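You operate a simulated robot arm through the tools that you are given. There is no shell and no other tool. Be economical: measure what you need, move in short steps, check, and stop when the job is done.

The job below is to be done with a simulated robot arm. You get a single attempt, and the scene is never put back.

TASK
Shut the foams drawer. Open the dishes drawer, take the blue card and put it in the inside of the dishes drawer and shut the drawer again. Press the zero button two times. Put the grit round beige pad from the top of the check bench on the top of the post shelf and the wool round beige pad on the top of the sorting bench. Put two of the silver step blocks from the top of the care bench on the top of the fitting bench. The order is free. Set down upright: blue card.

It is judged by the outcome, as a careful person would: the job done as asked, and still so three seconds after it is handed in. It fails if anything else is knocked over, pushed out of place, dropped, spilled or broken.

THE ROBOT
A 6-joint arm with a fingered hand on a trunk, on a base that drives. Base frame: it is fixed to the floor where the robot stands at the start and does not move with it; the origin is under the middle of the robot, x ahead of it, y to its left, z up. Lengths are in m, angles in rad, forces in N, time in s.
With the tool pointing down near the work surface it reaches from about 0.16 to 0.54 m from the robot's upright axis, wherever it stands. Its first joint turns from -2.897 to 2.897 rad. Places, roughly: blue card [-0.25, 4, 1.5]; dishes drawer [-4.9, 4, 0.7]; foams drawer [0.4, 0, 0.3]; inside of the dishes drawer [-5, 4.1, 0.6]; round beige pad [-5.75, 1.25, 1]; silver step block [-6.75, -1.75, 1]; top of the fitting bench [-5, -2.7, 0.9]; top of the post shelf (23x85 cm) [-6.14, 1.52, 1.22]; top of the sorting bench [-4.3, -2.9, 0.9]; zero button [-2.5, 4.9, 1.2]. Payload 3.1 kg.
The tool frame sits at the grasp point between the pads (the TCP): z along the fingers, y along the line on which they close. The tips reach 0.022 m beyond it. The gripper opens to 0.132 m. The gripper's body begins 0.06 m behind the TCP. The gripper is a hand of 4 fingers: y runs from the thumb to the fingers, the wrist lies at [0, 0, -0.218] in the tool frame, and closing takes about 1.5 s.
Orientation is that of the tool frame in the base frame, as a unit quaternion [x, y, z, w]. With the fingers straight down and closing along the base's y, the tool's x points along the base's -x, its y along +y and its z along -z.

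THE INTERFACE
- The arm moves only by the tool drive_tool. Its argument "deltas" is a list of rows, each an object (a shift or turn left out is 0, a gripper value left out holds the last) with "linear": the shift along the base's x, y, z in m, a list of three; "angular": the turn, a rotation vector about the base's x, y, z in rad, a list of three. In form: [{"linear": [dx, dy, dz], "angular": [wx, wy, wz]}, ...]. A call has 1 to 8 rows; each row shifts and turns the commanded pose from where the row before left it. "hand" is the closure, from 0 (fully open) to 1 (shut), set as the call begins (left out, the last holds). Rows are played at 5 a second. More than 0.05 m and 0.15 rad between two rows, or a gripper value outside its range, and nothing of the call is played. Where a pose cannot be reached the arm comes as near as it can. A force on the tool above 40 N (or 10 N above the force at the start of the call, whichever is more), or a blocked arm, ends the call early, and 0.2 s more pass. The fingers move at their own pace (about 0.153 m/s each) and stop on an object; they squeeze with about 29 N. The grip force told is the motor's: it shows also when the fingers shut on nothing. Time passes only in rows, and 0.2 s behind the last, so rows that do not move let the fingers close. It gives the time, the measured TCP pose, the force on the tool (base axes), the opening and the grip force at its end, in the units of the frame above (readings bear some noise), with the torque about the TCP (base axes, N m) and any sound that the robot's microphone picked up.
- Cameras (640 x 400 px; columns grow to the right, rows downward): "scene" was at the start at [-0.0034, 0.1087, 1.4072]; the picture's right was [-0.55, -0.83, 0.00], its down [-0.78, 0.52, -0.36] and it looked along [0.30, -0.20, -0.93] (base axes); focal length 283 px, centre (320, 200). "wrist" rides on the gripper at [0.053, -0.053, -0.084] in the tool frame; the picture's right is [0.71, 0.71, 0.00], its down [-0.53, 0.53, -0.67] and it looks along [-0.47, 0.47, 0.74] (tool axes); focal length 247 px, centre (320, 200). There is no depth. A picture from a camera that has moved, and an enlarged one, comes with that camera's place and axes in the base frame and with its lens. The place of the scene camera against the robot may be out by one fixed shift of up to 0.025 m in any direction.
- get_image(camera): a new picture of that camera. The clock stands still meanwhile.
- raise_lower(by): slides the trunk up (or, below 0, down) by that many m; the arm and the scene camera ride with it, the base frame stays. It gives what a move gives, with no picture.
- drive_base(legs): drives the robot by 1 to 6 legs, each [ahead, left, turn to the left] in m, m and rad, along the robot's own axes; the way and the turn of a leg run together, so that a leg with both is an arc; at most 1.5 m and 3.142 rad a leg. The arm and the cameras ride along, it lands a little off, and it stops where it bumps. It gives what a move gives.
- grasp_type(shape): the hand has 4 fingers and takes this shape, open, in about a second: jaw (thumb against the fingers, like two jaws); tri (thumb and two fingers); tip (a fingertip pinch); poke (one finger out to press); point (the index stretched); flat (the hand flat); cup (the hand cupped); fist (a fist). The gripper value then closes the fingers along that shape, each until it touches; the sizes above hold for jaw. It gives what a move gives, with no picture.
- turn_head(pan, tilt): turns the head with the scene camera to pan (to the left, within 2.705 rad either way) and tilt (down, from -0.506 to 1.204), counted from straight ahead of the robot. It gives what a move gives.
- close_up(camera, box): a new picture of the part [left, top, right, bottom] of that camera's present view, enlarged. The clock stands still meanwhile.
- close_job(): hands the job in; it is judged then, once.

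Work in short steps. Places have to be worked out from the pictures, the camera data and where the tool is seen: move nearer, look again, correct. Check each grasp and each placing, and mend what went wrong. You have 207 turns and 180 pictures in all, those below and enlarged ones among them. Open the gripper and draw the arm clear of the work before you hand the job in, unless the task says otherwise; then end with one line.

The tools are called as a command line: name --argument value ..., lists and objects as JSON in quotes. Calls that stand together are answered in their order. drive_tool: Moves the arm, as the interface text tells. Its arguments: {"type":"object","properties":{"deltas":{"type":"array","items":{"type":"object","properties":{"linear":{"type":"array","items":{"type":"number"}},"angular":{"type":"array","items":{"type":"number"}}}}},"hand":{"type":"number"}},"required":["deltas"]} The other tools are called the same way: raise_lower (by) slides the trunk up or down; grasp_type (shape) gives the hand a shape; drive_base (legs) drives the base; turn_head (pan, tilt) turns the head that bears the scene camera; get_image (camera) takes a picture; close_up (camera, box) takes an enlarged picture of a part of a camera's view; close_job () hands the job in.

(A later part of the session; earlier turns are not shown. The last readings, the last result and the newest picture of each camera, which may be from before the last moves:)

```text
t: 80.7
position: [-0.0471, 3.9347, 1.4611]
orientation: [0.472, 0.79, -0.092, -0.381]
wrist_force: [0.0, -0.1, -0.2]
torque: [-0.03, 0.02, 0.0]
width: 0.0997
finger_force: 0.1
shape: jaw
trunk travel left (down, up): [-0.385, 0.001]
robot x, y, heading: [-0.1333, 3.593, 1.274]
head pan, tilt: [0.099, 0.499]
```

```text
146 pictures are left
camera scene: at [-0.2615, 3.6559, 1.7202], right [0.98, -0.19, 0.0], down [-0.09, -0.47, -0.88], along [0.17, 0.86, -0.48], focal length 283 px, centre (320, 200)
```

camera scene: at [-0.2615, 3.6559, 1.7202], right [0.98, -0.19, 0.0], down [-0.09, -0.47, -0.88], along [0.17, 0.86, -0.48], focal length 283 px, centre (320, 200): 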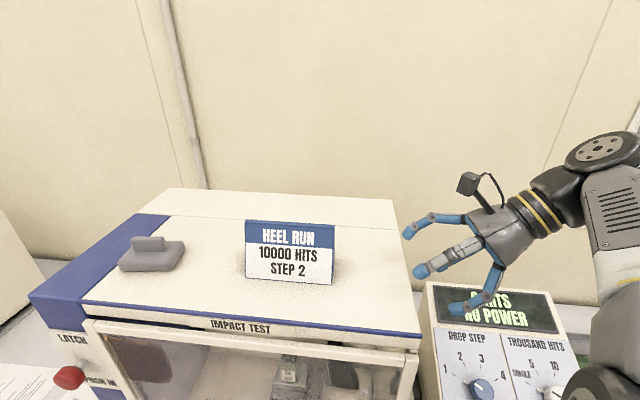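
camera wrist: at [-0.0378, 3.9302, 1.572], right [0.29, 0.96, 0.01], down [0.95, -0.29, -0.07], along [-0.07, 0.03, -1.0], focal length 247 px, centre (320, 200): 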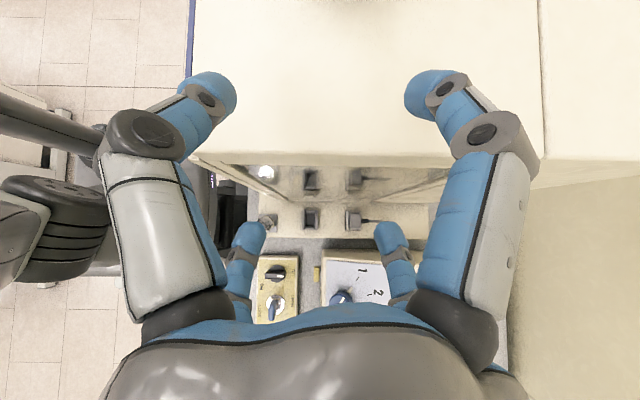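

Aligned beside the card. I slide left 0.08 m with the arm and check alignment.

drive_tool --deltas '[{"linear": [-0.038, 0.012, 0]}, {"linear": [-0.038, 0.012, 0]}, {}]'

get_image --camera "wrist"

```text
t: 81.3
position: [-0.0998, 3.9513, 1.4591]
orientation: [0.483, 0.787, -0.088, -0.373]
wrist_force: [33.5, -16.4, 8.5]
torque: [-0.83, -1.8, -0.28]
width: 0.1027
finger_force: 0.1
shape: jaw
trunk travel left (down, up): [-0.385, 0.001]
robot x, y, heading: [-0.1279, 3.5877, 1.275]
head pan, tilt: [0.099, 0.499]
stopped in row 3: the force on the tool passed its limit at 46 N (the readings are from after the stop); the commanded pose is now the measured one
```

```text
145 pictures are left
camera wrist: at [-0.0931, 3.9478, 1.5706], right [0.31, 0.95, 0.0], down [0.95, -0.31, -0.06], along [-0.05, 0.02, -1.0], focal length 247 px, centre (320, 200)
```

wrist: 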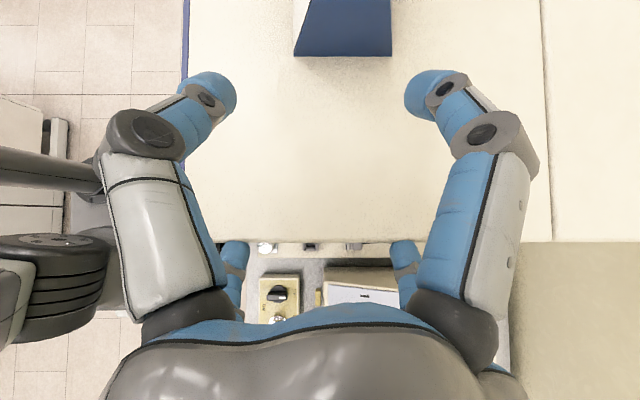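

The lower fingers hit the chamber's top edge; I withdraw right immediately and check that nothing shifted.

drive_tool --deltas '[{"linear": [0.038, -0.012, 0.0]}, {"linear": [0.019, -0.006, 0.0]}]'

get_image --camera "scene"

close_up --camera "scene" --box '[380, 160, 540, 320]'

```text
t: 81.9
position: [-0.0523, 3.9352, 1.458]
orientation: [0.478, 0.789, -0.089, -0.377]
wrist_force: [0.7, -0.8, -0.5]
torque: [0.04, 0.01, 0.0]
width: 0.0995
finger_force: 0.0
shape: jaw
trunk travel left (down, up): [-0.385, 0.001]
robot x, y, heading: [-0.1302, 3.591, 1.274]
head pan, tilt: [0.099, 0.499]
```

```text
144 pictures are left
camera scene: at [-0.259, 3.6547, 1.7205], right [0.98, -0.2, 0.0], down [-0.1, -0.47, -0.88], along [0.17, 0.86, -0.48], focal length 283 px, centre (320, 200)
```

scene: 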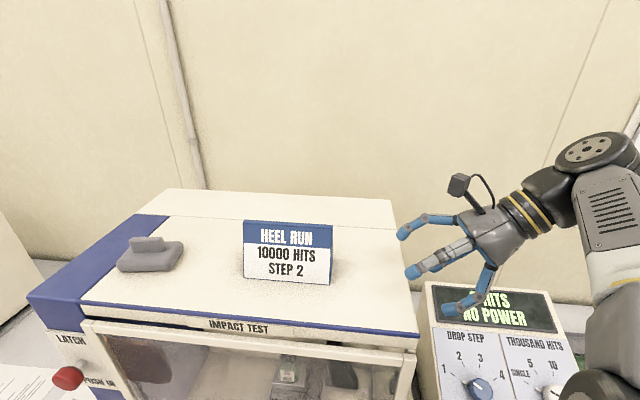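

```text
2.50 times, centred on (460, 240) of scene
camera zoom: at [-0.259, 3.6547, 1.7205], right [0.98, -0.2, 0.0], down [-0.1, -0.47, -0.88], along [0.17, 0.86, -0.48], focal length 708 px, centre (-30, 100)
```

zoom: 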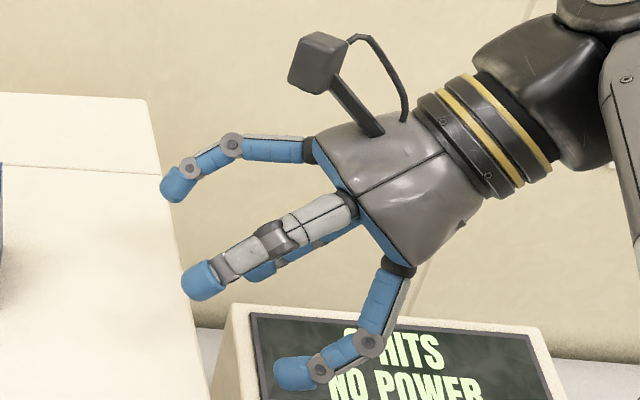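

No visible shift. I need ~3 cm more height, so I bring the base 6 cm closer and pull the arm in while rising.

drive_tool --deltas '[{"linear": [-0.006, -0.019, 0.0]}, {"linear": [-0.006, -0.019, 0.012]}, {"linear": [-0.006, -0.019, 0.012]}, {"linear": [0, 0, 0.012]}, {"linear": [0, 0, 0.012]}, {}]'

drive_base --legs '[[0.075, 0, 0]]'

get_image --camera "wrist"

get_image --camera "scene"

```text
t: 83.3
position: [-0.0893, 3.8895, 1.4865]
orientation: [0.479, 0.789, -0.087, -0.376]
wrist_force: [0.6, -0.3, -0.3]
torque: [0.0, -0.01, -0.01]
width: 0.0992
finger_force: 0.0
shape: jaw
out of reach, approached as far as the arm can: row 3, 4, 5
trunk travel left (down, up): [-0.385, 0.001]
robot x, y, heading: [-0.1314, 3.5842, 1.276]
head pan, tilt: [0.099, 0.499]
```

```text
t: 84.4
position: [-0.0674, 3.9618, 1.485]
orientation: [0.478, 0.789, -0.088, -0.375]
wrist_force: [0.4, 0.0, -0.5]
torque: [-0.03, 0.0, -0.01]
width: 0.0991
finger_force: 0.0
shape: jaw
trunk travel left (down, up): [-0.385, 0.001]
robot x, y, heading: [-0.1087, 3.6584, 1.272]
head pan, tilt: [0.099, 0.499]
```

```text
142 pictures are left
camera wrist: at [-0.0608, 3.9584, 1.597], right [0.3, 0.95, 0.01], down [0.95, -0.3, -0.06], along [-0.06, 0.02, -1.0], focal length 247 px, centre (320, 200)
```

wrist: 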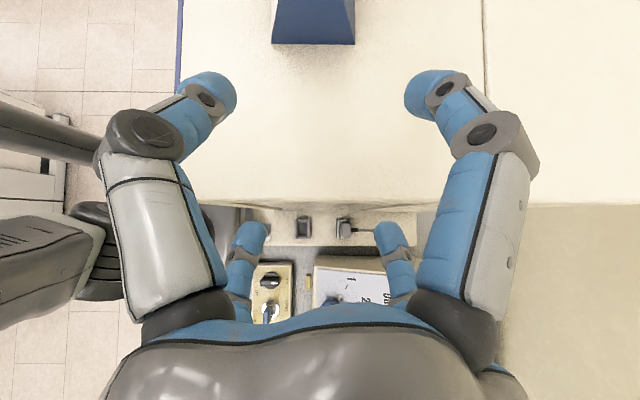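

```text
141 pictures are left
camera scene: at [-0.2393, 3.728, 1.7202], right [0.98, -0.2, 0.0], down [-0.09, -0.47, -0.88], along [0.17, 0.86, -0.48], focal length 283 px, centre (320, 200)
```

scene: 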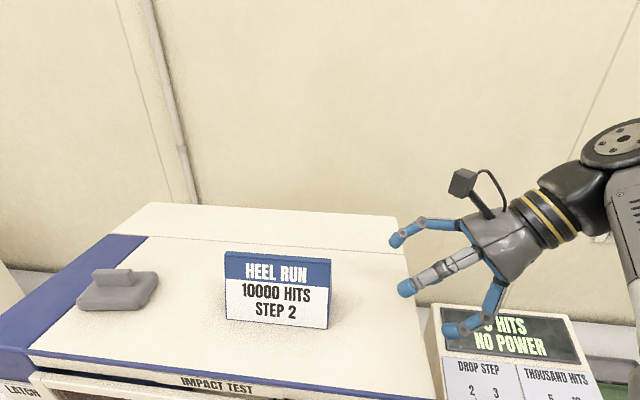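

Higher now (1.485) and well aligned (card centre ≈ finger midline). I slide left with the arm, raising a hair.

drive_tool --deltas '[{"linear": [-0.019, 0.006, 0.003]}, {"linear": [-0.019, 0.006, 0.003]}, {"linear": [-0.019, 0.006, 0.002]}, {"linear": [-0.019, 0.006, 0]}, {}]'

get_image --camera "wrist"

```text
t: 85.6
position: [-0.144, 3.9851, 1.4916]
orientation: [0.478, 0.789, -0.088, -0.376]
wrist_force: [-1.0, -0.3, 0.9]
torque: [-0.02, 0.0, -0.03]
width: 0.0991
finger_force: 0.0
shape: jaw
trunk travel left (down, up): [-0.385, 0.001]
robot x, y, heading: [-0.1089, 3.6604, 1.276]
head pan, tilt: [0.099, 0.499]
```

```text
140 pictures are left
camera wrist: at [-0.136, 3.9818, 1.604], right [0.3, 0.95, 0.01], down [0.95, -0.3, -0.06], along [-0.06, 0.03, -1.0], focal length 247 px, centre (320, 200)
```

wrist: 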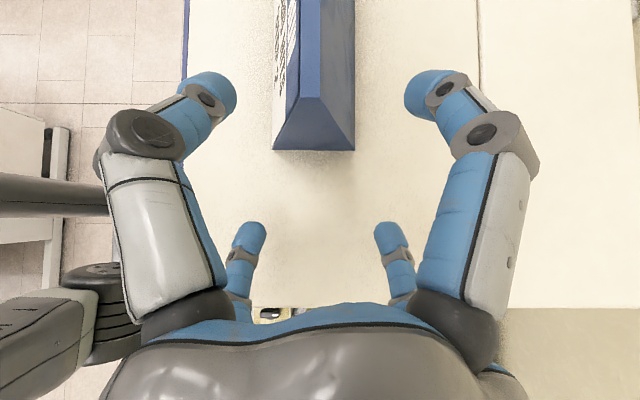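

Fingers straddle the card cleanly. I slide 0.085 m further so the jaws are around its middle.

drive_tool --deltas '[{"linear": [-0.0203, 0.0064, 0]}, {"linear": [-0.0203, 0.0064, 0]}, {"linear": [-0.0203, 0.0064, 0]}, {"linear": [-0.0203, 0.0064, 0]}, {}]'

get_image --camera "wrist"

close_up --camera "scene" --box '[180, 180, 500, 380]'

```text
t: 86.8
position: [-0.2238, 4.0091, 1.4927]
orientation: [0.477, 0.789, -0.088, -0.376]
wrist_force: [-0.5, 0.2, 0.7]
torque: [0.0, -0.03, 0.01]
width: 0.099
finger_force: 0.0
shape: jaw
trunk travel left (down, up): [-0.385, 0.001]
robot x, y, heading: [-0.1072, 3.6603, 1.272]
head pan, tilt: [0.099, 0.499]
```

```text
139 pictures are left
camera wrist: at [-0.2175, 4.0062, 1.6046], right [0.3, 0.95, 0.01], down [0.95, -0.3, -0.06], along [-0.06, 0.03, -1.0], focal length 247 px, centre (320, 200)
```

wrist: 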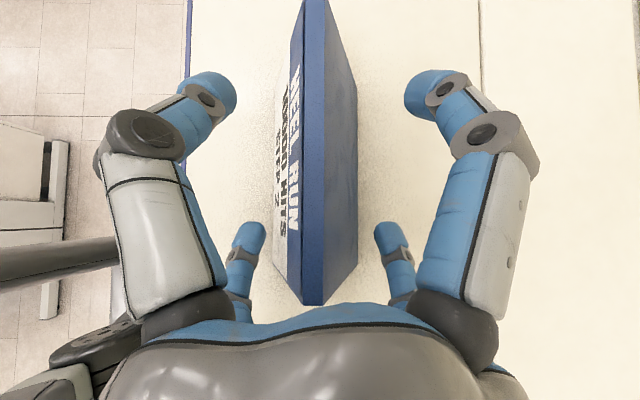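

```text
2.00 times, centred on (340, 280) of scene
camera zoom: at [-0.2392, 3.7267, 1.7202], right [0.98, -0.2, 0.0], down [-0.09, -0.47, -0.88], along [0.17, 0.86, -0.48], focal length 566 px, centre (280, 40)
```

zoom: 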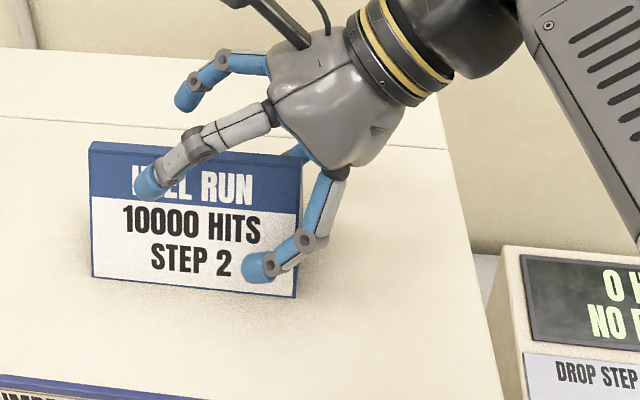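

The hand straddles the card. I close partly, lower 2.5 cm, then close fully.

drive_tool --deltas '[{}, {}, {}, {"linear": [0, 0, -0.008]}, {"linear": [0, 0, -0.008]}, {"linear": [0, 0, -0.008]}, {}]' --hand 0.48

get_image --camera "wrist"

close_up --camera "scene" --box '[180, 180, 500, 380]'

```text
t: 88.4
position: [-0.2247, 4.0093, 1.4707]
orientation: [0.478, 0.789, -0.087, -0.377]
wrist_force: [-1.6, 3.1, 18.1]
torque: [0.14, -0.15, 0.03]
width: 0.0702
finger_force: 0.1
shape: jaw
trunk travel left (down, up): [-0.385, 0.001]
robot x, y, heading: [-0.1079, 3.6601, 1.276]
head pan, tilt: [0.099, 0.499]
```

```text
137 pictures are left
camera wrist: at [-0.2183, 4.0055, 1.5815], right [0.3, 0.95, 0.01], down [0.95, -0.3, -0.06], along [-0.06, 0.03, -1.0], focal length 247 px, centre (320, 200)
```

wrist: 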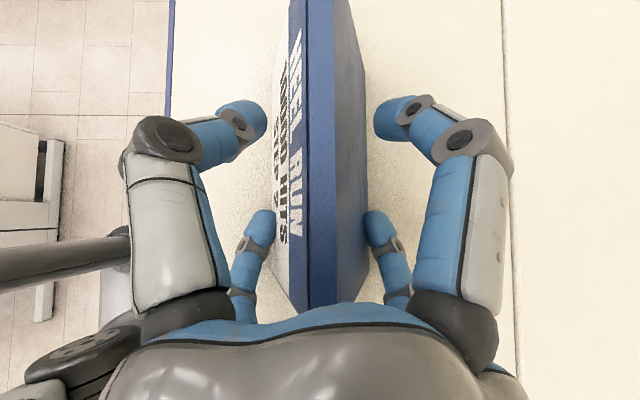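

```text
2.00 times, centred on (340, 280) of scene
camera zoom: at [-0.2396, 3.7264, 1.7203], right [0.98, -0.2, 0.0], down [-0.09, -0.47, -0.88], along [0.17, 0.86, -0.48], focal length 566 px, centre (280, 40)
```

zoom: 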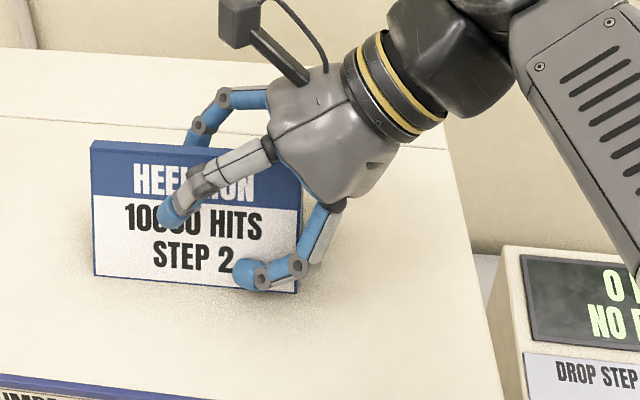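

The lower fingertips touch the chamber top (18 N). I raise 4 mm and close fully.

drive_tool --deltas '[{"linear": [0, 0, 0.004]}, {}, {}, {}, {}, {}, {}]' --hand 1

get_image --camera "wrist"

close_up --camera "scene" --box '[180, 180, 500, 380]'

```text
t: 90.0
position: [-0.2254, 4.0097, 1.4735]
orientation: [0.479, 0.789, -0.088, -0.376]
wrist_force: [-0.3, 0.2, -1.0]
torque: [-0.02, 0.02, -0.02]
width: 0.0484
finger_force: 29.4
shape: jaw
trunk travel left (down, up): [-0.385, 0.001]
robot x, y, heading: [-0.11, 3.6574, 1.276]
head pan, tilt: [0.099, 0.499]
```

```text
135 pictures are left
camera wrist: at [-0.218, 4.0066, 1.5847], right [0.3, 0.95, 0.01], down [0.95, -0.3, -0.06], along [-0.05, 0.03, -1.0], focal length 247 px, centre (320, 200)
```

wrist: 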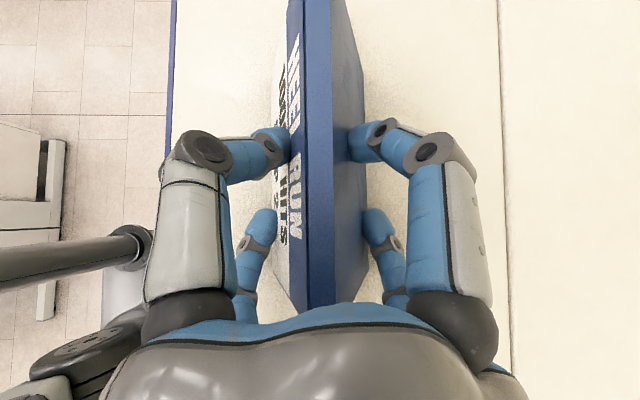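

```text
2.00 times, centred on (340, 280) of scene
camera zoom: at [-0.2396, 3.727, 1.7202], right [0.98, -0.2, 0.0], down [-0.09, -0.47, -0.88], along [0.17, 0.86, -0.48], focal length 566 px, centre (280, 40)
```

zoom: 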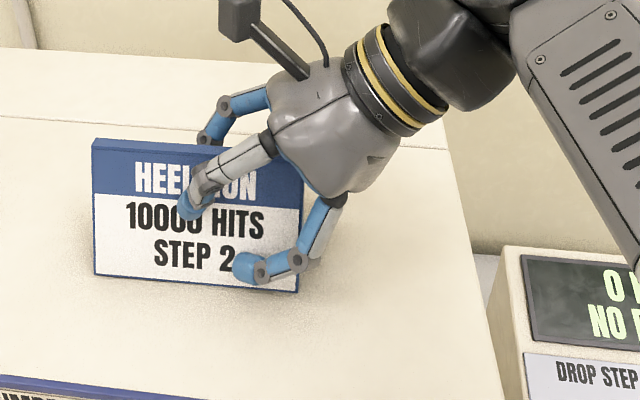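

All four fingers grip the card with 29 N. I lift 1.8 cm and check.

drive_tool --deltas '[{"linear": [0, 0, 0.006]}, {"linear": [0, 0, 0.006]}, {"linear": [0, 0, 0.006]}, {}]'

close_up --camera "scene" --box '[180, 180, 500, 380]'

```text
t: 91.0
position: [-0.2251, 4.009, 1.4916]
orientation: [0.478, 0.789, -0.088, -0.376]
wrist_force: [0.0, -0.1, 0.0]
torque: [0.0, 0.01, -0.01]
width: 0.0484
finger_force: 29.0
shape: jaw
trunk travel left (down, up): [-0.385, 0.001]
robot x, y, heading: [-0.1104, 3.6574, 1.275]
head pan, tilt: [0.099, 0.499]
```

```text
2.00 times, centred on (340, 280) of scene
camera zoom: at [-0.2396, 3.727, 1.7202], right [0.98, -0.2, 0.0], down [-0.09, -0.47, -0.88], along [0.17, 0.86, -0.48], focal length 566 px, centre (280, 40)
```

zoom: 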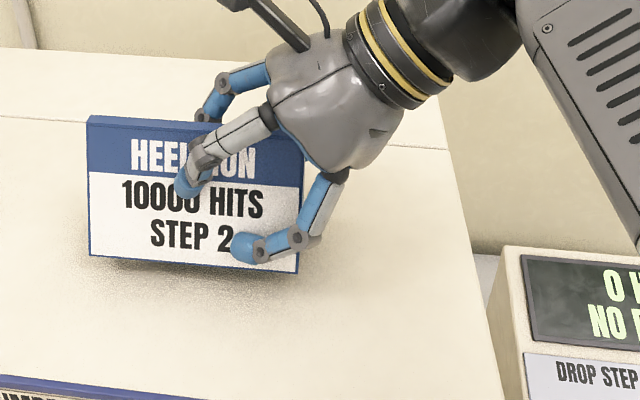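

The card is held. I back away from the bench, then turn left to look down the lane.

drive_base --legs '[[-0.6, 0, 0], [0, 0, 1.571]]'

turn_head --pan 0.0 --tilt 0.3

get_image --camera "scene"

```text
t: 98.2
position: [-0.6345, 2.9697, 1.4914]
orientation: [-0.21, 0.898, -0.326, -0.207]
wrist_force: [-0.9, -0.4, -0.5]
torque: [-0.01, 0.02, -0.01]
width: 0.0475
finger_force: 29.4
shape: jaw
trunk travel left (down, up): [-0.385, 0.001]
robot x, y, heading: [-0.2818, 3.0782, 2.82]
head pan, tilt: [0.099, 0.499]
```

```text
t: 98.9
position: [-0.6345, 2.9689, 1.4916]
orientation: [-0.21, 0.899, -0.325, -0.207]
wrist_force: [-0.3, -0.3, -0.1]
torque: [-0.03, 0.01, -0.01]
width: 0.0474
finger_force: 29.0
shape: jaw
trunk travel left (down, up): [-0.385, 0.001]
robot x, y, heading: [-0.2816, 3.0775, 2.825]
head pan, tilt: [0.0, 0.3]
```

```text
132 pictures are left
camera scene: at [-0.3506, 2.9406, 1.7385], right [0.31, 0.95, 0.0], down [0.28, -0.09, -0.96], along [-0.91, 0.3, -0.3], focal length 283 px, centre (320, 200)
```

scene: 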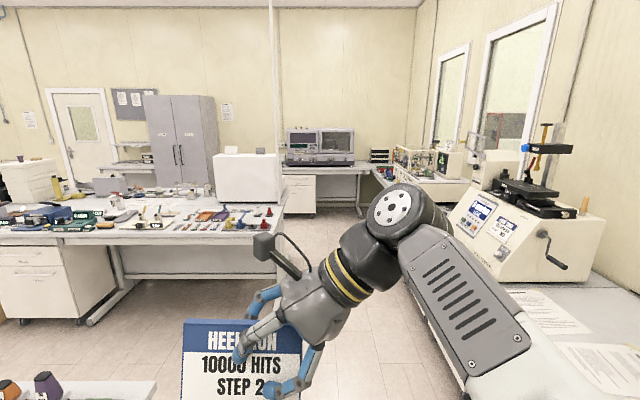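

The dishes cabinet is visible straight ahead under the back bench with the twin-screen machine. The lane is clear; I drive 3.0 m along it.

drive_base --legs '[[1.5, 0, 0], [1.5, 0, 0]]'

get_image --camera "scene"

```text
t: 113.4
position: [-3.4991, 3.8887, 1.4927]
orientation: [-0.208, 0.899, -0.325, -0.208]
wrist_force: [0.2, 0.6, -0.1]
torque: [-0.02, -0.01, 0.03]
width: 0.0473
finger_force: 29.3
shape: jaw
trunk travel left (down, up): [-0.385, 0.001]
robot x, y, heading: [-3.1444, 3.9949, 2.82]
head pan, tilt: [0.0, 0.3]
```

```text
131 pictures are left
camera scene: at [-3.2156, 3.8584, 1.7386], right [0.32, 0.95, 0.0], down [0.28, -0.09, -0.96], along [-0.91, 0.3, -0.3], focal length 283 px, centre (320, 200)
```

scene: 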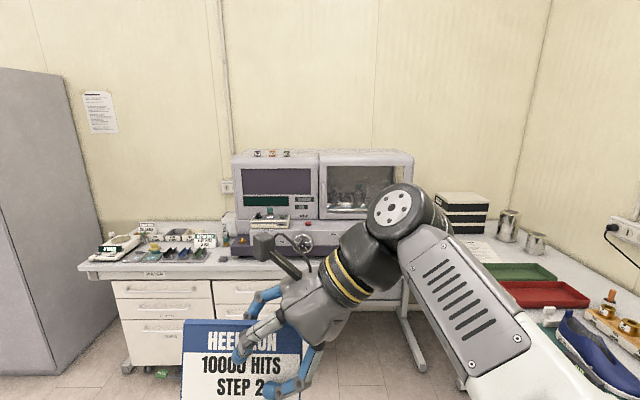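

Arrived; I zoom in to read the drawer labels.

close_up --camera "scene" --box '[80, 220, 320, 380]'

```text
2.50 times, centred on (200, 300) of scene
camera zoom: at [-3.2156, 3.8584, 1.7386], right [0.32, 0.95, 0.0], down [0.28, -0.09, -0.96], along [-0.91, 0.3, -0.3], focal length 708 px, centre (620, -50)
```

zoom: 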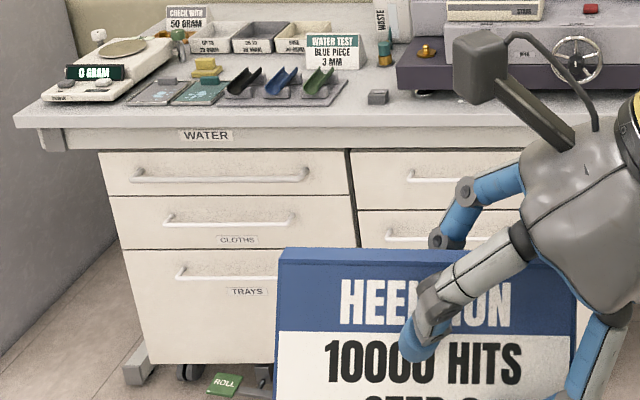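

Left column is ?/cloths/trays; dishes is probably the right column top. I pan right to see the bench's front strip and the right column.

turn_head --pan 0.0 --tilt 0.6

drive_tool --deltas '[{"linear": [0.02, 0.045, 0]}, {"linear": [0.02, 0.045, 0]}, {"linear": [0.02, 0.045, 0]}, {"linear": [0.02, 0.045, 0]}, {"linear": [0.02, 0.045, 0]}]'

get_image --camera "scene"

```text
t: 114.2
position: [-3.4999, 3.8874, 1.4907]
orientation: [-0.208, 0.899, -0.325, -0.208]
wrist_force: [-0.6, -0.4, -0.3]
torque: [0.03, 0.03, -0.01]
width: 0.0474
finger_force: 28.8
shape: jaw
trunk travel left (down, up): [-0.385, 0.001]
robot x, y, heading: [-3.1464, 4.001, 2.822]
head pan, tilt: [0.0, 0.6]
```

```text
t: 115.4
position: [-3.4241, 4.0859, 1.449]
orientation: [-0.208, 0.899, -0.325, -0.208]
wrist_force: [-0.2, 0.5, 1.0]
torque: [-0.03, 0.02, 0.03]
width: 0.0463
finger_force: 29.3
shape: jaw
out of reach, approached as far as the arm can: row 4, 5
trunk travel left (down, up): [-0.385, 0.001]
robot x, y, heading: [-3.1466, 3.9958, 2.819]
head pan, tilt: [0.0, 0.6]
```

```text
129 pictures are left
camera scene: at [-3.2113, 3.8581, 1.7112], right [0.32, 0.95, 0.0], down [0.54, -0.18, -0.82], along [-0.78, 0.26, -0.57], focal length 283 px, centre (320, 200)
```

scene: 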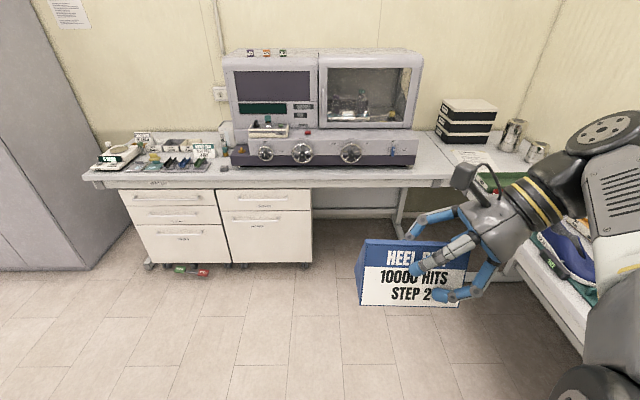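

Now the right column is visible; I zoom.

close_up --camera "scene" --box '[80, 150, 320, 280]'

close_up --camera "scene" --box '[200, 180, 330, 270]'

close_up --camera "scene" --box '[340, 210, 500, 320]'

```text
2.67 times, centred on (200, 215) of scene
camera zoom: at [-3.2113, 3.8581, 1.7112], right [0.32, 0.95, 0.0], down [0.54, -0.18, -0.82], along [-0.78, 0.26, -0.57], focal length 755 px, centre (640, 160)
```

zoom: 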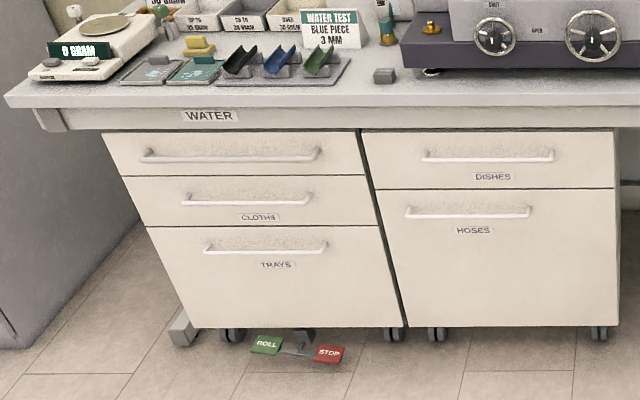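

```text
4.44 times, centred on (265, 225) of scene
camera zoom: at [-3.2113, 3.8581, 1.7112], right [0.32, 0.95, 0.0], down [0.54, -0.18, -0.82], along [-0.78, 0.26, -0.57], focal length 1258 px, centre (564, 89)
```

zoom: 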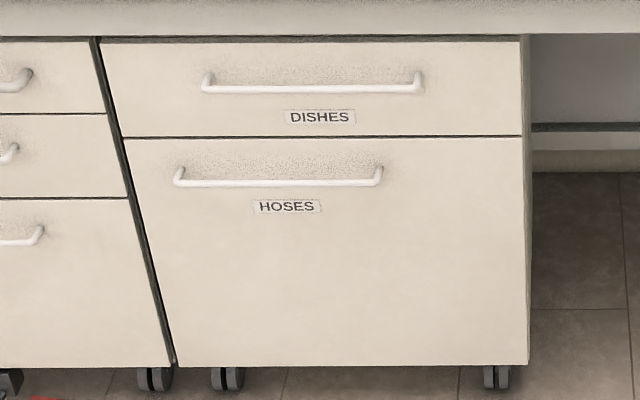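

```text
3.64 times, centred on (420, 265) of scene
camera zoom: at [-3.2113, 3.8581, 1.7112], right [0.32, 0.95, 0.0], down [0.54, -0.18, -0.82], along [-0.78, 0.26, -0.57], focal length 1029 px, centre (-44, -36)
```

zoom: 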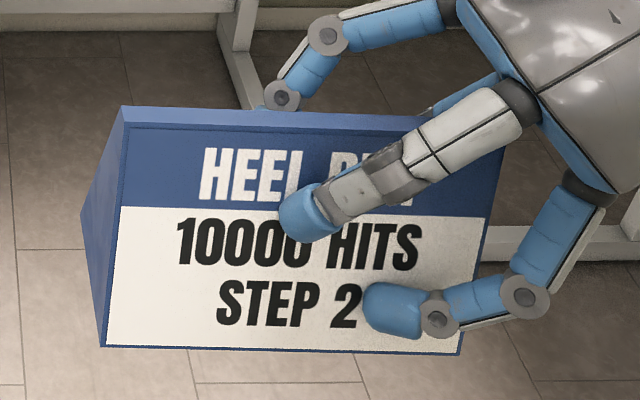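

"DISHES" is the right-column top drawer (handle ≈[-4.63,3.98,0.76]). I'll park the card upright on the bench's front strip, to the right of that drawer. I lower the trunk and drive closer.

raise_lower --by -0.3

drive_base --legs '[[0.8, -0.17, 0]]'

turn_head --pan 0.0 --tilt 0.7

get_image --camera "scene"

```text
t: 118.4
position: [-3.4249, 4.0833, 1.1488]
orientation: [-0.208, 0.899, -0.324, -0.208]
wrist_force: [0.1, -0.4, -0.4]
torque: [0.02, 0.03, -0.01]
width: 0.046
finger_force: 29.3
shape: jaw
trunk travel left (down, up): [-0.085, 0.301]
robot x, y, heading: [-3.147, 3.9998, 2.818]
head pan, tilt: [0.0, 0.6]
```

```text
t: 122.7
position: [-4.1296, 4.4963, 1.1499]
orientation: [-0.208, 0.899, -0.324, -0.208]
wrist_force: [-1.1, 1.3, -0.1]
torque: [-0.05, -0.01, 0.01]
width: 0.0462
finger_force: 29.2
shape: jaw
trunk travel left (down, up): [-0.085, 0.301]
robot x, y, heading: [-3.8524, 4.4081, 2.818]
head pan, tilt: [0.0, 0.6]
```

```text
t: 123.4
position: [-4.1296, 4.4954, 1.1493]
orientation: [-0.208, 0.899, -0.325, -0.209]
wrist_force: [-0.7, -0.4, -0.2]
torque: [0.02, -0.02, -0.01]
width: 0.0462
finger_force: 28.9
shape: jaw
trunk travel left (down, up): [-0.085, 0.301]
robot x, y, heading: [-3.8502, 4.4092, 2.817]
head pan, tilt: [0.0, 0.7]
```

```text
125 pictures are left
camera scene: at [-3.9123, 4.2682, 1.4027], right [0.32, 0.95, 0.0], down [0.61, -0.2, -0.77], along [-0.73, 0.24, -0.64], focal length 283 px, centre (320, 200)
```

scene: 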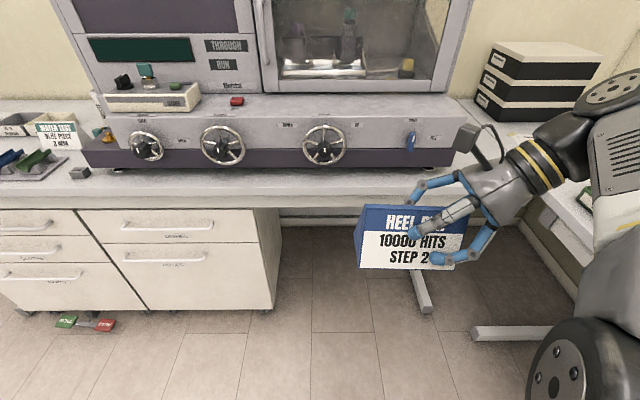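

I zoom on the bench strip to see where its front edge is.

close_up --camera "scene" --box '[240, 130, 480, 280]'

```text
2.67 times, centred on (360, 205) of scene
camera zoom: at [-3.9123, 4.2682, 1.4027], right [0.32, 0.95, 0.0], down [0.61, -0.2, -0.77], along [-0.73, 0.24, -0.64], focal length 755 px, centre (213, 187)
```

zoom: 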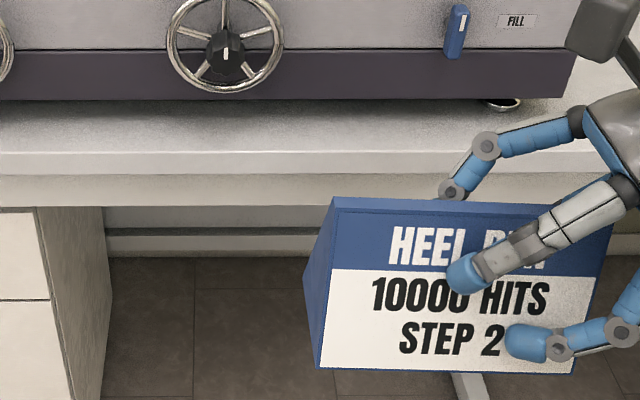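

The strip in front of the machine is too narrow (~5 cm). I look at the bench corner right of the machine for a free spot.

drive_tool --deltas '[{"linear": [-0.015, -0.045, 0]}, {"linear": [-0.015, -0.045, 0]}, {"linear": [-0.015, -0.045, 0]}, {"linear": [-0.015, -0.045, 0]}, {"linear": [-0.015, -0.045, 0]}]'

turn_head --pan -0.5 --tilt 0.6

get_image --camera "scene"

```text
t: 124.6
position: [-4.2048, 4.2683, 1.1504]
orientation: [-0.209, 0.899, -0.325, -0.208]
wrist_force: [0.3, 0.1, -0.3]
torque: [0.0, -0.01, -0.01]
width: 0.0443
finger_force: 29.4
shape: jaw
trunk travel left (down, up): [-0.085, 0.301]
robot x, y, heading: [-3.8501, 4.4093, 2.822]
head pan, tilt: [0.0, 0.7]
```

```text
t: 125.5
position: [-4.2025, 4.2709, 1.1515]
orientation: [-0.207, 0.9, -0.323, -0.208]
wrist_force: [0.5, 0.2, -0.7]
torque: [0.01, 0.01, -0.01]
width: 0.0445
finger_force: 29.1
shape: jaw
trunk travel left (down, up): [-0.085, 0.301]
robot x, y, heading: [-3.8524, 4.4057, 2.817]
head pan, tilt: [-0.499, 0.6]
```

```text
123 pictures are left
camera scene: at [-3.892, 4.3059, 1.4112], right [0.73, 0.68, 0.0], down [0.39, -0.41, -0.82], along [-0.56, 0.6, -0.57], focal length 283 px, centre (320, 200)
```

scene: 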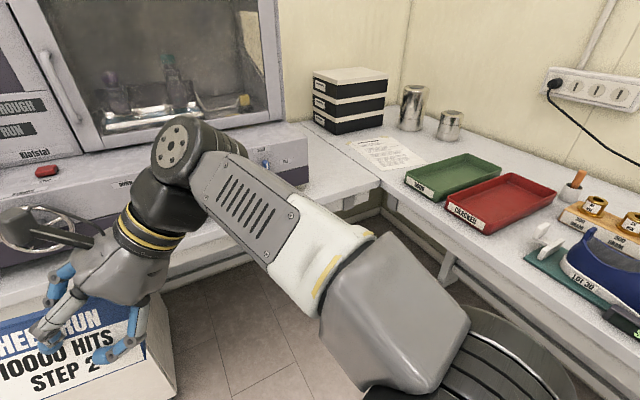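

Free spot found: bench right of the machine, ≈ a 3.27–3.41 along the bench. I strafe right, then shift the arm right, staying clear of the machine.

drive_base --legs '[[0, -0.27, 0]]'

drive_tool --deltas '[{"linear": [0.015, 0.045, 0]}, {"linear": [0.015, 0.045, 0]}, {"linear": [0.015, 0.045, 0]}, {"linear": [0.015, 0.045, 0]}, {"linear": [0.015, 0.045, 0]}, {"linear": [0.015, 0.045, 0]}, {"linear": [0.015, 0.045, 0]}, {"linear": [0.015, 0.045, 0]}]'

get_image --camera "wrist"

get_image --camera "scene"

```text
t: 127.5
position: [-4.1164, 4.5349, 1.1509]
orientation: [-0.207, 0.899, -0.324, -0.209]
wrist_force: [0.9, 0.4, 0.6]
torque: [-0.02, 0.02, -0.01]
width: 0.0442
finger_force: 29.3
shape: jaw
trunk travel left (down, up): [-0.085, 0.301]
robot x, y, heading: [-3.7593, 4.6716, 2.811]
head pan, tilt: [-0.499, 0.6]
```

```text
t: 129.3
position: [-4.0184, 4.8549, 1.0851]
orientation: [-0.207, 0.899, -0.323, -0.21]
wrist_force: [0.4, 0.5, 0.0]
torque: [0.01, -0.01, -0.02]
width: 0.0437
finger_force: 29.1
shape: jaw
out of reach, approached as far as the arm can: row 6, 7, 8
trunk travel left (down, up): [-0.085, 0.301]
robot x, y, heading: [-3.7648, 4.6702, 2.819]
head pan, tilt: [-0.499, 0.6]
```

```text
122 pictures are left
camera wrist: at [-4.0147, 4.8608, 1.1961], right [-0.94, 0.33, 0.01], down [0.33, 0.94, -0.06], along [-0.03, -0.05, -1.0], focal length 247 px, centre (320, 200)
```

wrist: 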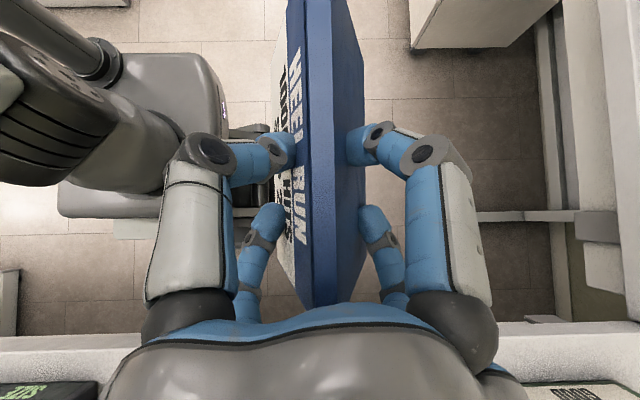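

```text
121 pictures are left
camera scene: at [-3.8046, 4.5697, 1.4113], right [0.73, 0.68, 0.0], down [0.38, -0.41, -0.82], along [-0.56, 0.6, -0.57], focal length 283 px, centre (320, 200)
```

scene: 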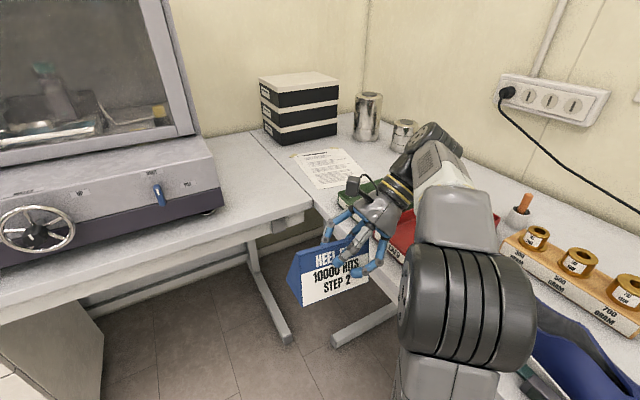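

The TCP is in line with the free spot; driving straight 0.40 m puts the card over it with ~3 cm side margin. I go 0.38 first and look.

drive_base --legs '[[0.38, 0, 0]]'

get_image --camera "wrist"

get_image --camera "scene"

```text
t: 131.7
position: [-4.3815, 4.9796, 1.0844]
orientation: [-0.203, 0.9, -0.322, -0.21]
wrist_force: [-1.1, -0.4, 0.2]
torque: [0.01, 0.0, 0.02]
width: 0.0433
finger_force: 28.5
shape: jaw
trunk travel left (down, up): [-0.085, 0.301]
robot x, y, heading: [-4.1269, 4.7912, 2.81]
head pan, tilt: [-0.499, 0.6]
```

```text
120 pictures are left
camera wrist: at [-4.3782, 4.9854, 1.1963], right [-0.94, 0.34, 0.01], down [0.34, 0.94, -0.06], along [-0.03, -0.05, -1.0], focal length 247 px, centre (320, 200)
```

wrist: 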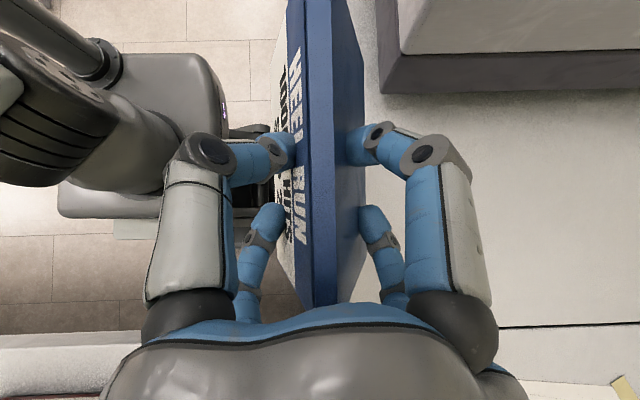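

```text
119 pictures are left
camera scene: at [-4.1702, 4.693, 1.4113], right [0.74, 0.67, 0.0], down [0.38, -0.42, -0.82], along [-0.56, 0.61, -0.57], focal length 283 px, centre (320, 200)
```

scene: 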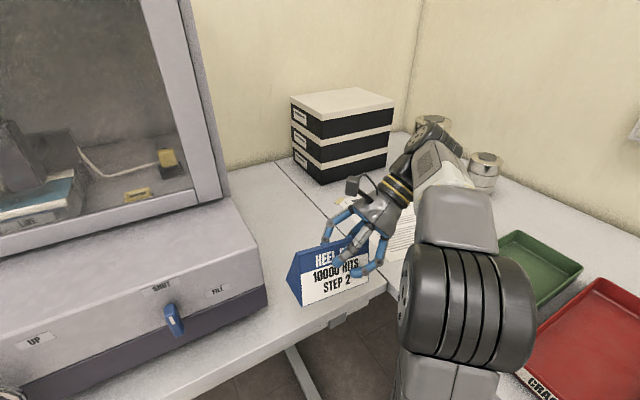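

The overhead view shows the bench edge roughly under the card; I go 0.08 m further, then lower with the trunk.

drive_base --legs '[[0.08, 0, 0]]'

raise_lower --by -0.08

get_image --camera "wrist"

get_image --camera "scene"

```text
t: 132.8
position: [-4.4583, 5.0066, 1.0837]
orientation: [-0.202, 0.901, -0.323, -0.21]
wrist_force: [-0.7, 0.2, 0.5]
torque: [0.01, 0.0, 0.02]
width: 0.0434
finger_force: 28.9
shape: jaw
trunk travel left (down, up): [-0.085, 0.301]
robot x, y, heading: [-4.2059, 4.8193, 2.808]
head pan, tilt: [-0.499, 0.6]
```

```text
t: 133.9
position: [-4.4569, 5.0048, 1.0052]
orientation: [-0.202, 0.9, -0.323, -0.211]
wrist_force: [0.1, -0.4, -0.8]
torque: [-0.02, 0.0, 0.01]
width: 0.0439
finger_force: 28.6
shape: jaw
trunk travel left (down, up): [-0.005, 0.381]
robot x, y, heading: [-4.2039, 4.8207, 2.807]
head pan, tilt: [-0.499, 0.6]
```

```text
118 pictures are left
camera wrist: at [-4.4532, 5.0117, 1.117], right [-0.94, 0.34, 0.01], down [0.34, 0.94, -0.06], along [-0.03, -0.05, -1.0], focal length 247 px, centre (320, 200)
```

wrist: 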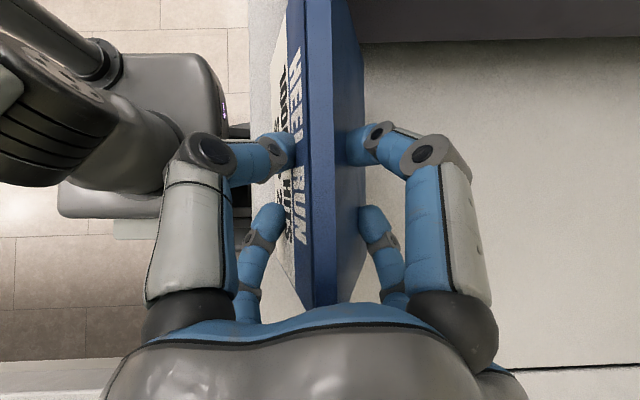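

```text
117 pictures are left
camera scene: at [-4.2455, 4.7189, 1.3318], right [0.74, 0.67, 0.0], down [0.38, -0.42, -0.83], along [-0.56, 0.61, -0.56], focal length 283 px, centre (320, 200)
```

scene: 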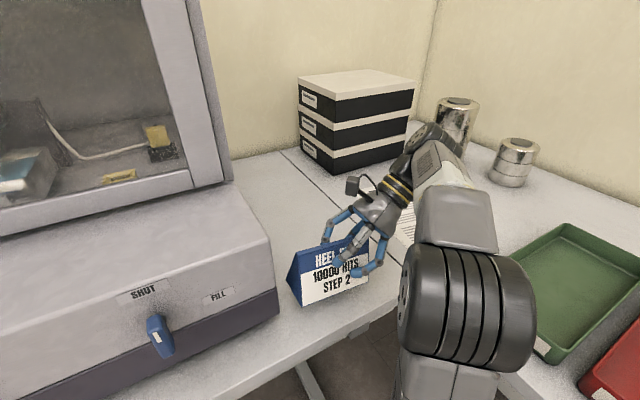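

The card is wholly over the bench. I lower in small steps until contact.

drive_tool --deltas '[{"linear": [0, 0, -0.007]}, {"linear": [0, 0, -0.007]}, {"linear": [0, 0, -0.006]}]'

close_up --camera "scene" --box '[250, 190, 450, 330]'

```text
t: 134.7
position: [-4.4565, 5.0056, 0.987]
orientation: [-0.203, 0.9, -0.322, -0.211]
wrist_force: [0.1, -0.4, 0.5]
torque: [0.0, 0.02, -0.02]
width: 0.0434
finger_force: 29.2
shape: jaw
trunk travel left (down, up): [-0.005, 0.381]
robot x, y, heading: [-4.2037, 4.8221, 2.812]
head pan, tilt: [-0.499, 0.6]
```

```text
2.86 times, centred on (350, 260) of scene
camera zoom: at [-4.2455, 4.719, 1.3319], right [0.74, 0.67, 0.0], down [0.38, -0.42, -0.83], along [-0.56, 0.61, -0.56], focal length 809 px, centre (234, 29)
```

zoom: 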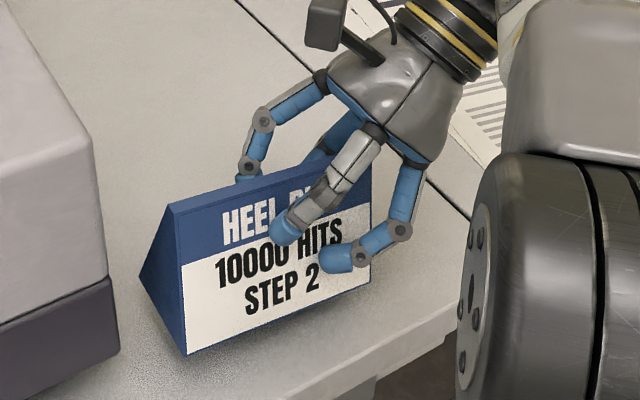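

Still just above the surface; continue down.

drive_tool --deltas '[{"linear": [0, 0, -0.005]}, {"linear": [0, 0, -0.005]}, {"linear": [0, 0, -0.005]}]'

```text
t: 135.5
position: [-4.4574, 5.0073, 0.9716]
orientation: [-0.202, 0.901, -0.322, -0.211]
wrist_force: [0.5, -0.8, 0.3]
torque: [0.01, 0.01, 0.01]
width: 0.0435
finger_force: 29.3
shape: jaw
trunk travel left (down, up): [-0.005, 0.381]
robot x, y, heading: [-4.2044, 4.8162, 2.808]
head pan, tilt: [-0.499, 0.6]
```

No contact yet; a few more small steps.

drive_tool --deltas '[{"linear": [0, 0, -0.004]}, {"linear": [0, 0, -0.004]}]'

close_up --camera "scene" --box '[250, 190, 450, 330]'

```text
t: 136.1
position: [-4.4574, 5.0058, 0.9641]
orientation: [-0.203, 0.9, -0.322, -0.212]
wrist_force: [-1.4, -1.3, 15.8]
torque: [0.48, -0.35, -0.05]
width: 0.0435
finger_force: 29.2
shape: jaw
trunk travel left (down, up): [-0.005, 0.381]
robot x, y, heading: [-4.2062, 4.8197, 2.81]
head pan, tilt: [-0.499, 0.6]
```

```text
2.86 times, centred on (350, 260) of scene
camera zoom: at [-4.2448, 4.718, 1.332], right [0.74, 0.67, 0.0], down [0.38, -0.42, -0.83], along [-0.56, 0.61, -0.56], focal length 809 px, centre (234, 29)
```

zoom: 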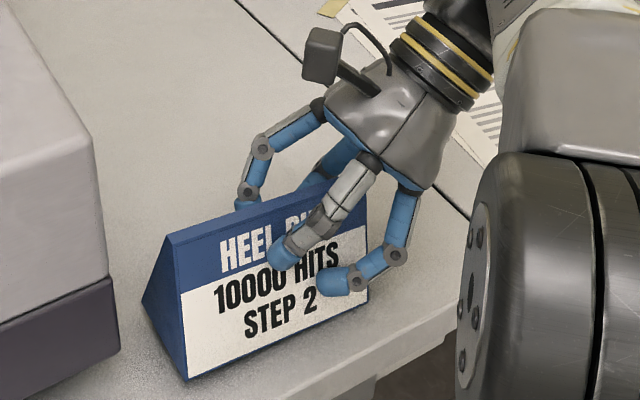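

Contact (16 N): the card is on the bench. I open moderately while easing up, then check.

drive_tool --deltas '[{}, {"linear": [0, 0, 0.008]}, {"linear": [0, 0, 0.008]}, {}]' --hand 0.3

get_image --camera "wrist"

```text
t: 137.1
position: [-4.457, 5.0069, 0.979]
orientation: [-0.202, 0.901, -0.322, -0.21]
wrist_force: [0.2, -0.4, 0.6]
torque: [-0.04, 0.0, 0.02]
width: 0.092
finger_force: 0.1
shape: jaw
trunk travel left (down, up): [-0.005, 0.381]
robot x, y, heading: [-4.2043, 4.8171, 2.809]
head pan, tilt: [-0.499, 0.6]
```

```text
114 pictures are left
camera wrist: at [-4.4532, 5.0115, 1.0911], right [-0.94, 0.34, 0.01], down [0.34, 0.94, -0.06], along [-0.03, -0.05, -1.0], focal length 247 px, centre (320, 200)
```

wrist: 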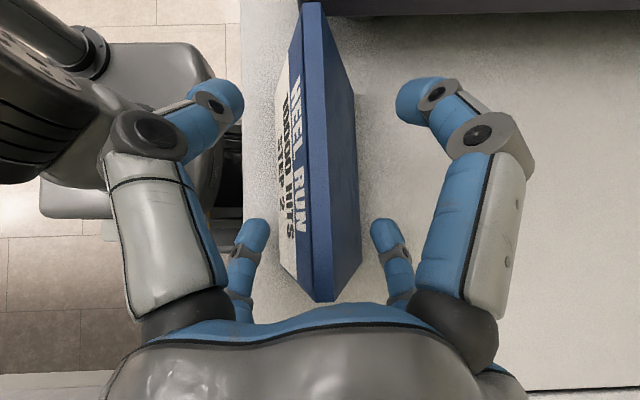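

Card stands upright on its own. I lift off with the trunk, back away, and go left to the dishes drawer.

raise_lower --by 0.22

drive_base --legs '[[-0.5, 0, 0], [0, 0.95, 0]]'

turn_head --pan -0.3 --tilt 0.6

get_image --camera "scene"

```text
t: 139.4
position: [-4.4566, 5.0057, 1.1978]
orientation: [-0.202, 0.9, -0.322, -0.211]
wrist_force: [0.3, 1.0, 0.0]
torque: [-0.01, -0.01, 0.0]
width: 0.0921
finger_force: 0.0
shape: jaw
trunk travel left (down, up): [-0.225, 0.161]
robot x, y, heading: [-4.2044, 4.8181, 2.811]
head pan, tilt: [-0.499, 0.6]
```

```text
t: 147.0
position: [-4.2938, 3.9335, 1.1992]
orientation: [-0.206, 0.9, -0.323, -0.209]
wrist_force: [-0.4, -0.1, 0.5]
torque: [0.04, 0.0, 0.03]
width: 0.0923
finger_force: 0.0
shape: jaw
trunk travel left (down, up): [-0.225, 0.161]
robot x, y, heading: [-4.0408, 3.7561, 2.813]
head pan, tilt: [-0.499, 0.6]
```

```text
t: 147.7
position: [-4.2927, 3.9345, 1.1985]
orientation: [-0.207, 0.9, -0.323, -0.209]
wrist_force: [-0.6, 1.2, 1.0]
torque: [-0.01, 0.04, -0.02]
width: 0.0923
finger_force: 0.1
shape: jaw
trunk travel left (down, up): [-0.225, 0.161]
robot x, y, heading: [-4.039, 3.7534, 2.815]
head pan, tilt: [-0.3, 0.6]
```

```text
113 pictures are left
camera scene: at [-4.0908, 3.6365, 1.5513], right [0.58, 0.81, 0.0], down [0.46, -0.33, -0.83], along [-0.67, 0.48, -0.56], focal length 283 px, centre (320, 200)
```

scene: 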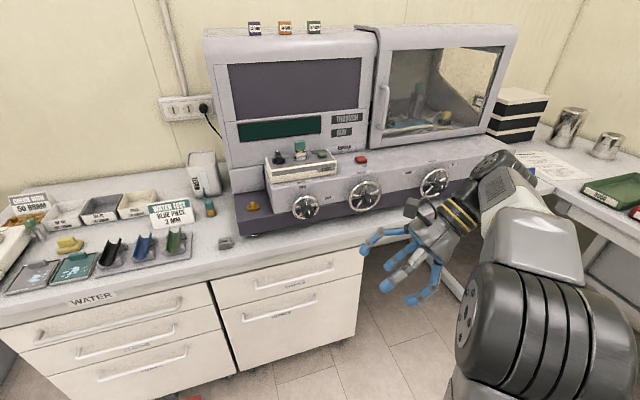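

Handle centre ≈[-4.74, 3.985, 0.69]; I'm centred on it. I reorient the hand to point horizontally forward (camera on top): tilt to horizontal, then yaw right 90°.

drive_tool --deltas '[{"angular": [-0.124, 0.042, 0]}, {"angular": [-0.124, 0.042, 0]}, {"angular": [-0.124, 0.042, 0]}, {"angular": [-0.124, 0.042, 0]}, {"angular": [-0.124, 0.042, 0]}, {"angular": [-0.124, 0.042, 0]}, {}]' --hand 0.3

drive_tool --deltas '[{"angular": [0, 0, -0.143]}, {"angular": [0, 0, -0.143]}, {"angular": [0, 0, -0.143]}, {"angular": [0, 0, -0.143]}, {"angular": [0, 0, -0.143]}, {"angular": [0, 0, -0.143]}, {"angular": [0, 0, -0.143]}, {"angular": [0, 0, -0.143]}]'

drive_tool --deltas '[{"angular": [0, 0, -0.143]}, {"angular": [0, 0, -0.143]}, {"angular": [0, 0, -0.143]}, {}]'

get_image --camera "scene"

```text
t: 149.3
position: [-4.3235, 3.8754, 1.1395]
orientation: [-0.154, 0.688, -0.598, -0.38]
wrist_force: [0.1, 0.3, -0.6]
torque: [-0.04, 0.0, 0.02]
width: 0.0921
finger_force: 0.1
shape: jaw
out of reach, approached as far as the arm can: row 2, 3, 4, 5, 6
trunk travel left (down, up): [-0.225, 0.161]
robot x, y, heading: [-4.0386, 3.7523, 2.821]
head pan, tilt: [-0.3, 0.6]
```

```text
t: 151.1
position: [-4.3457, 3.9424, 1.1534]
orientation: [0.245, 0.662, -0.298, -0.642]
wrist_force: [0.1, -0.6, -0.6]
torque: [-0.07, -0.05, -0.01]
width: 0.0922
finger_force: 0.0
shape: jaw
out of reach, approached as far as the arm can: row 6, 7, 8
trunk travel left (down, up): [-0.225, 0.161]
robot x, y, heading: [-4.0399, 3.7541, 2.815]
head pan, tilt: [-0.3, 0.6]
```

```text
t: 152.1
position: [-4.3765, 4.0065, 1.1762]
orientation: [-0.379, -0.596, 0.154, 0.691]
wrist_force: [1.1, -0.1, 1.2]
torque: [0.01, 0.0, -0.04]
width: 0.0922
finger_force: 0.0
shape: jaw
out of reach, approached as far as the arm can: row 1, 2, 3
trunk travel left (down, up): [-0.225, 0.161]
robot x, y, heading: [-4.0362, 3.7502, 2.814]
head pan, tilt: [-0.3, 0.6]
```

```text
112 pictures are left
camera scene: at [-4.0908, 3.6367, 1.5513], right [0.58, 0.81, 0.0], down [0.46, -0.33, -0.83], along [-0.67, 0.48, -0.56], focal length 283 px, centre (320, 200)
```

scene: 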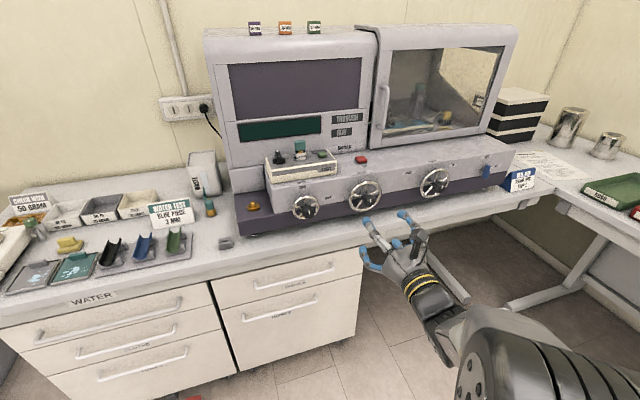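

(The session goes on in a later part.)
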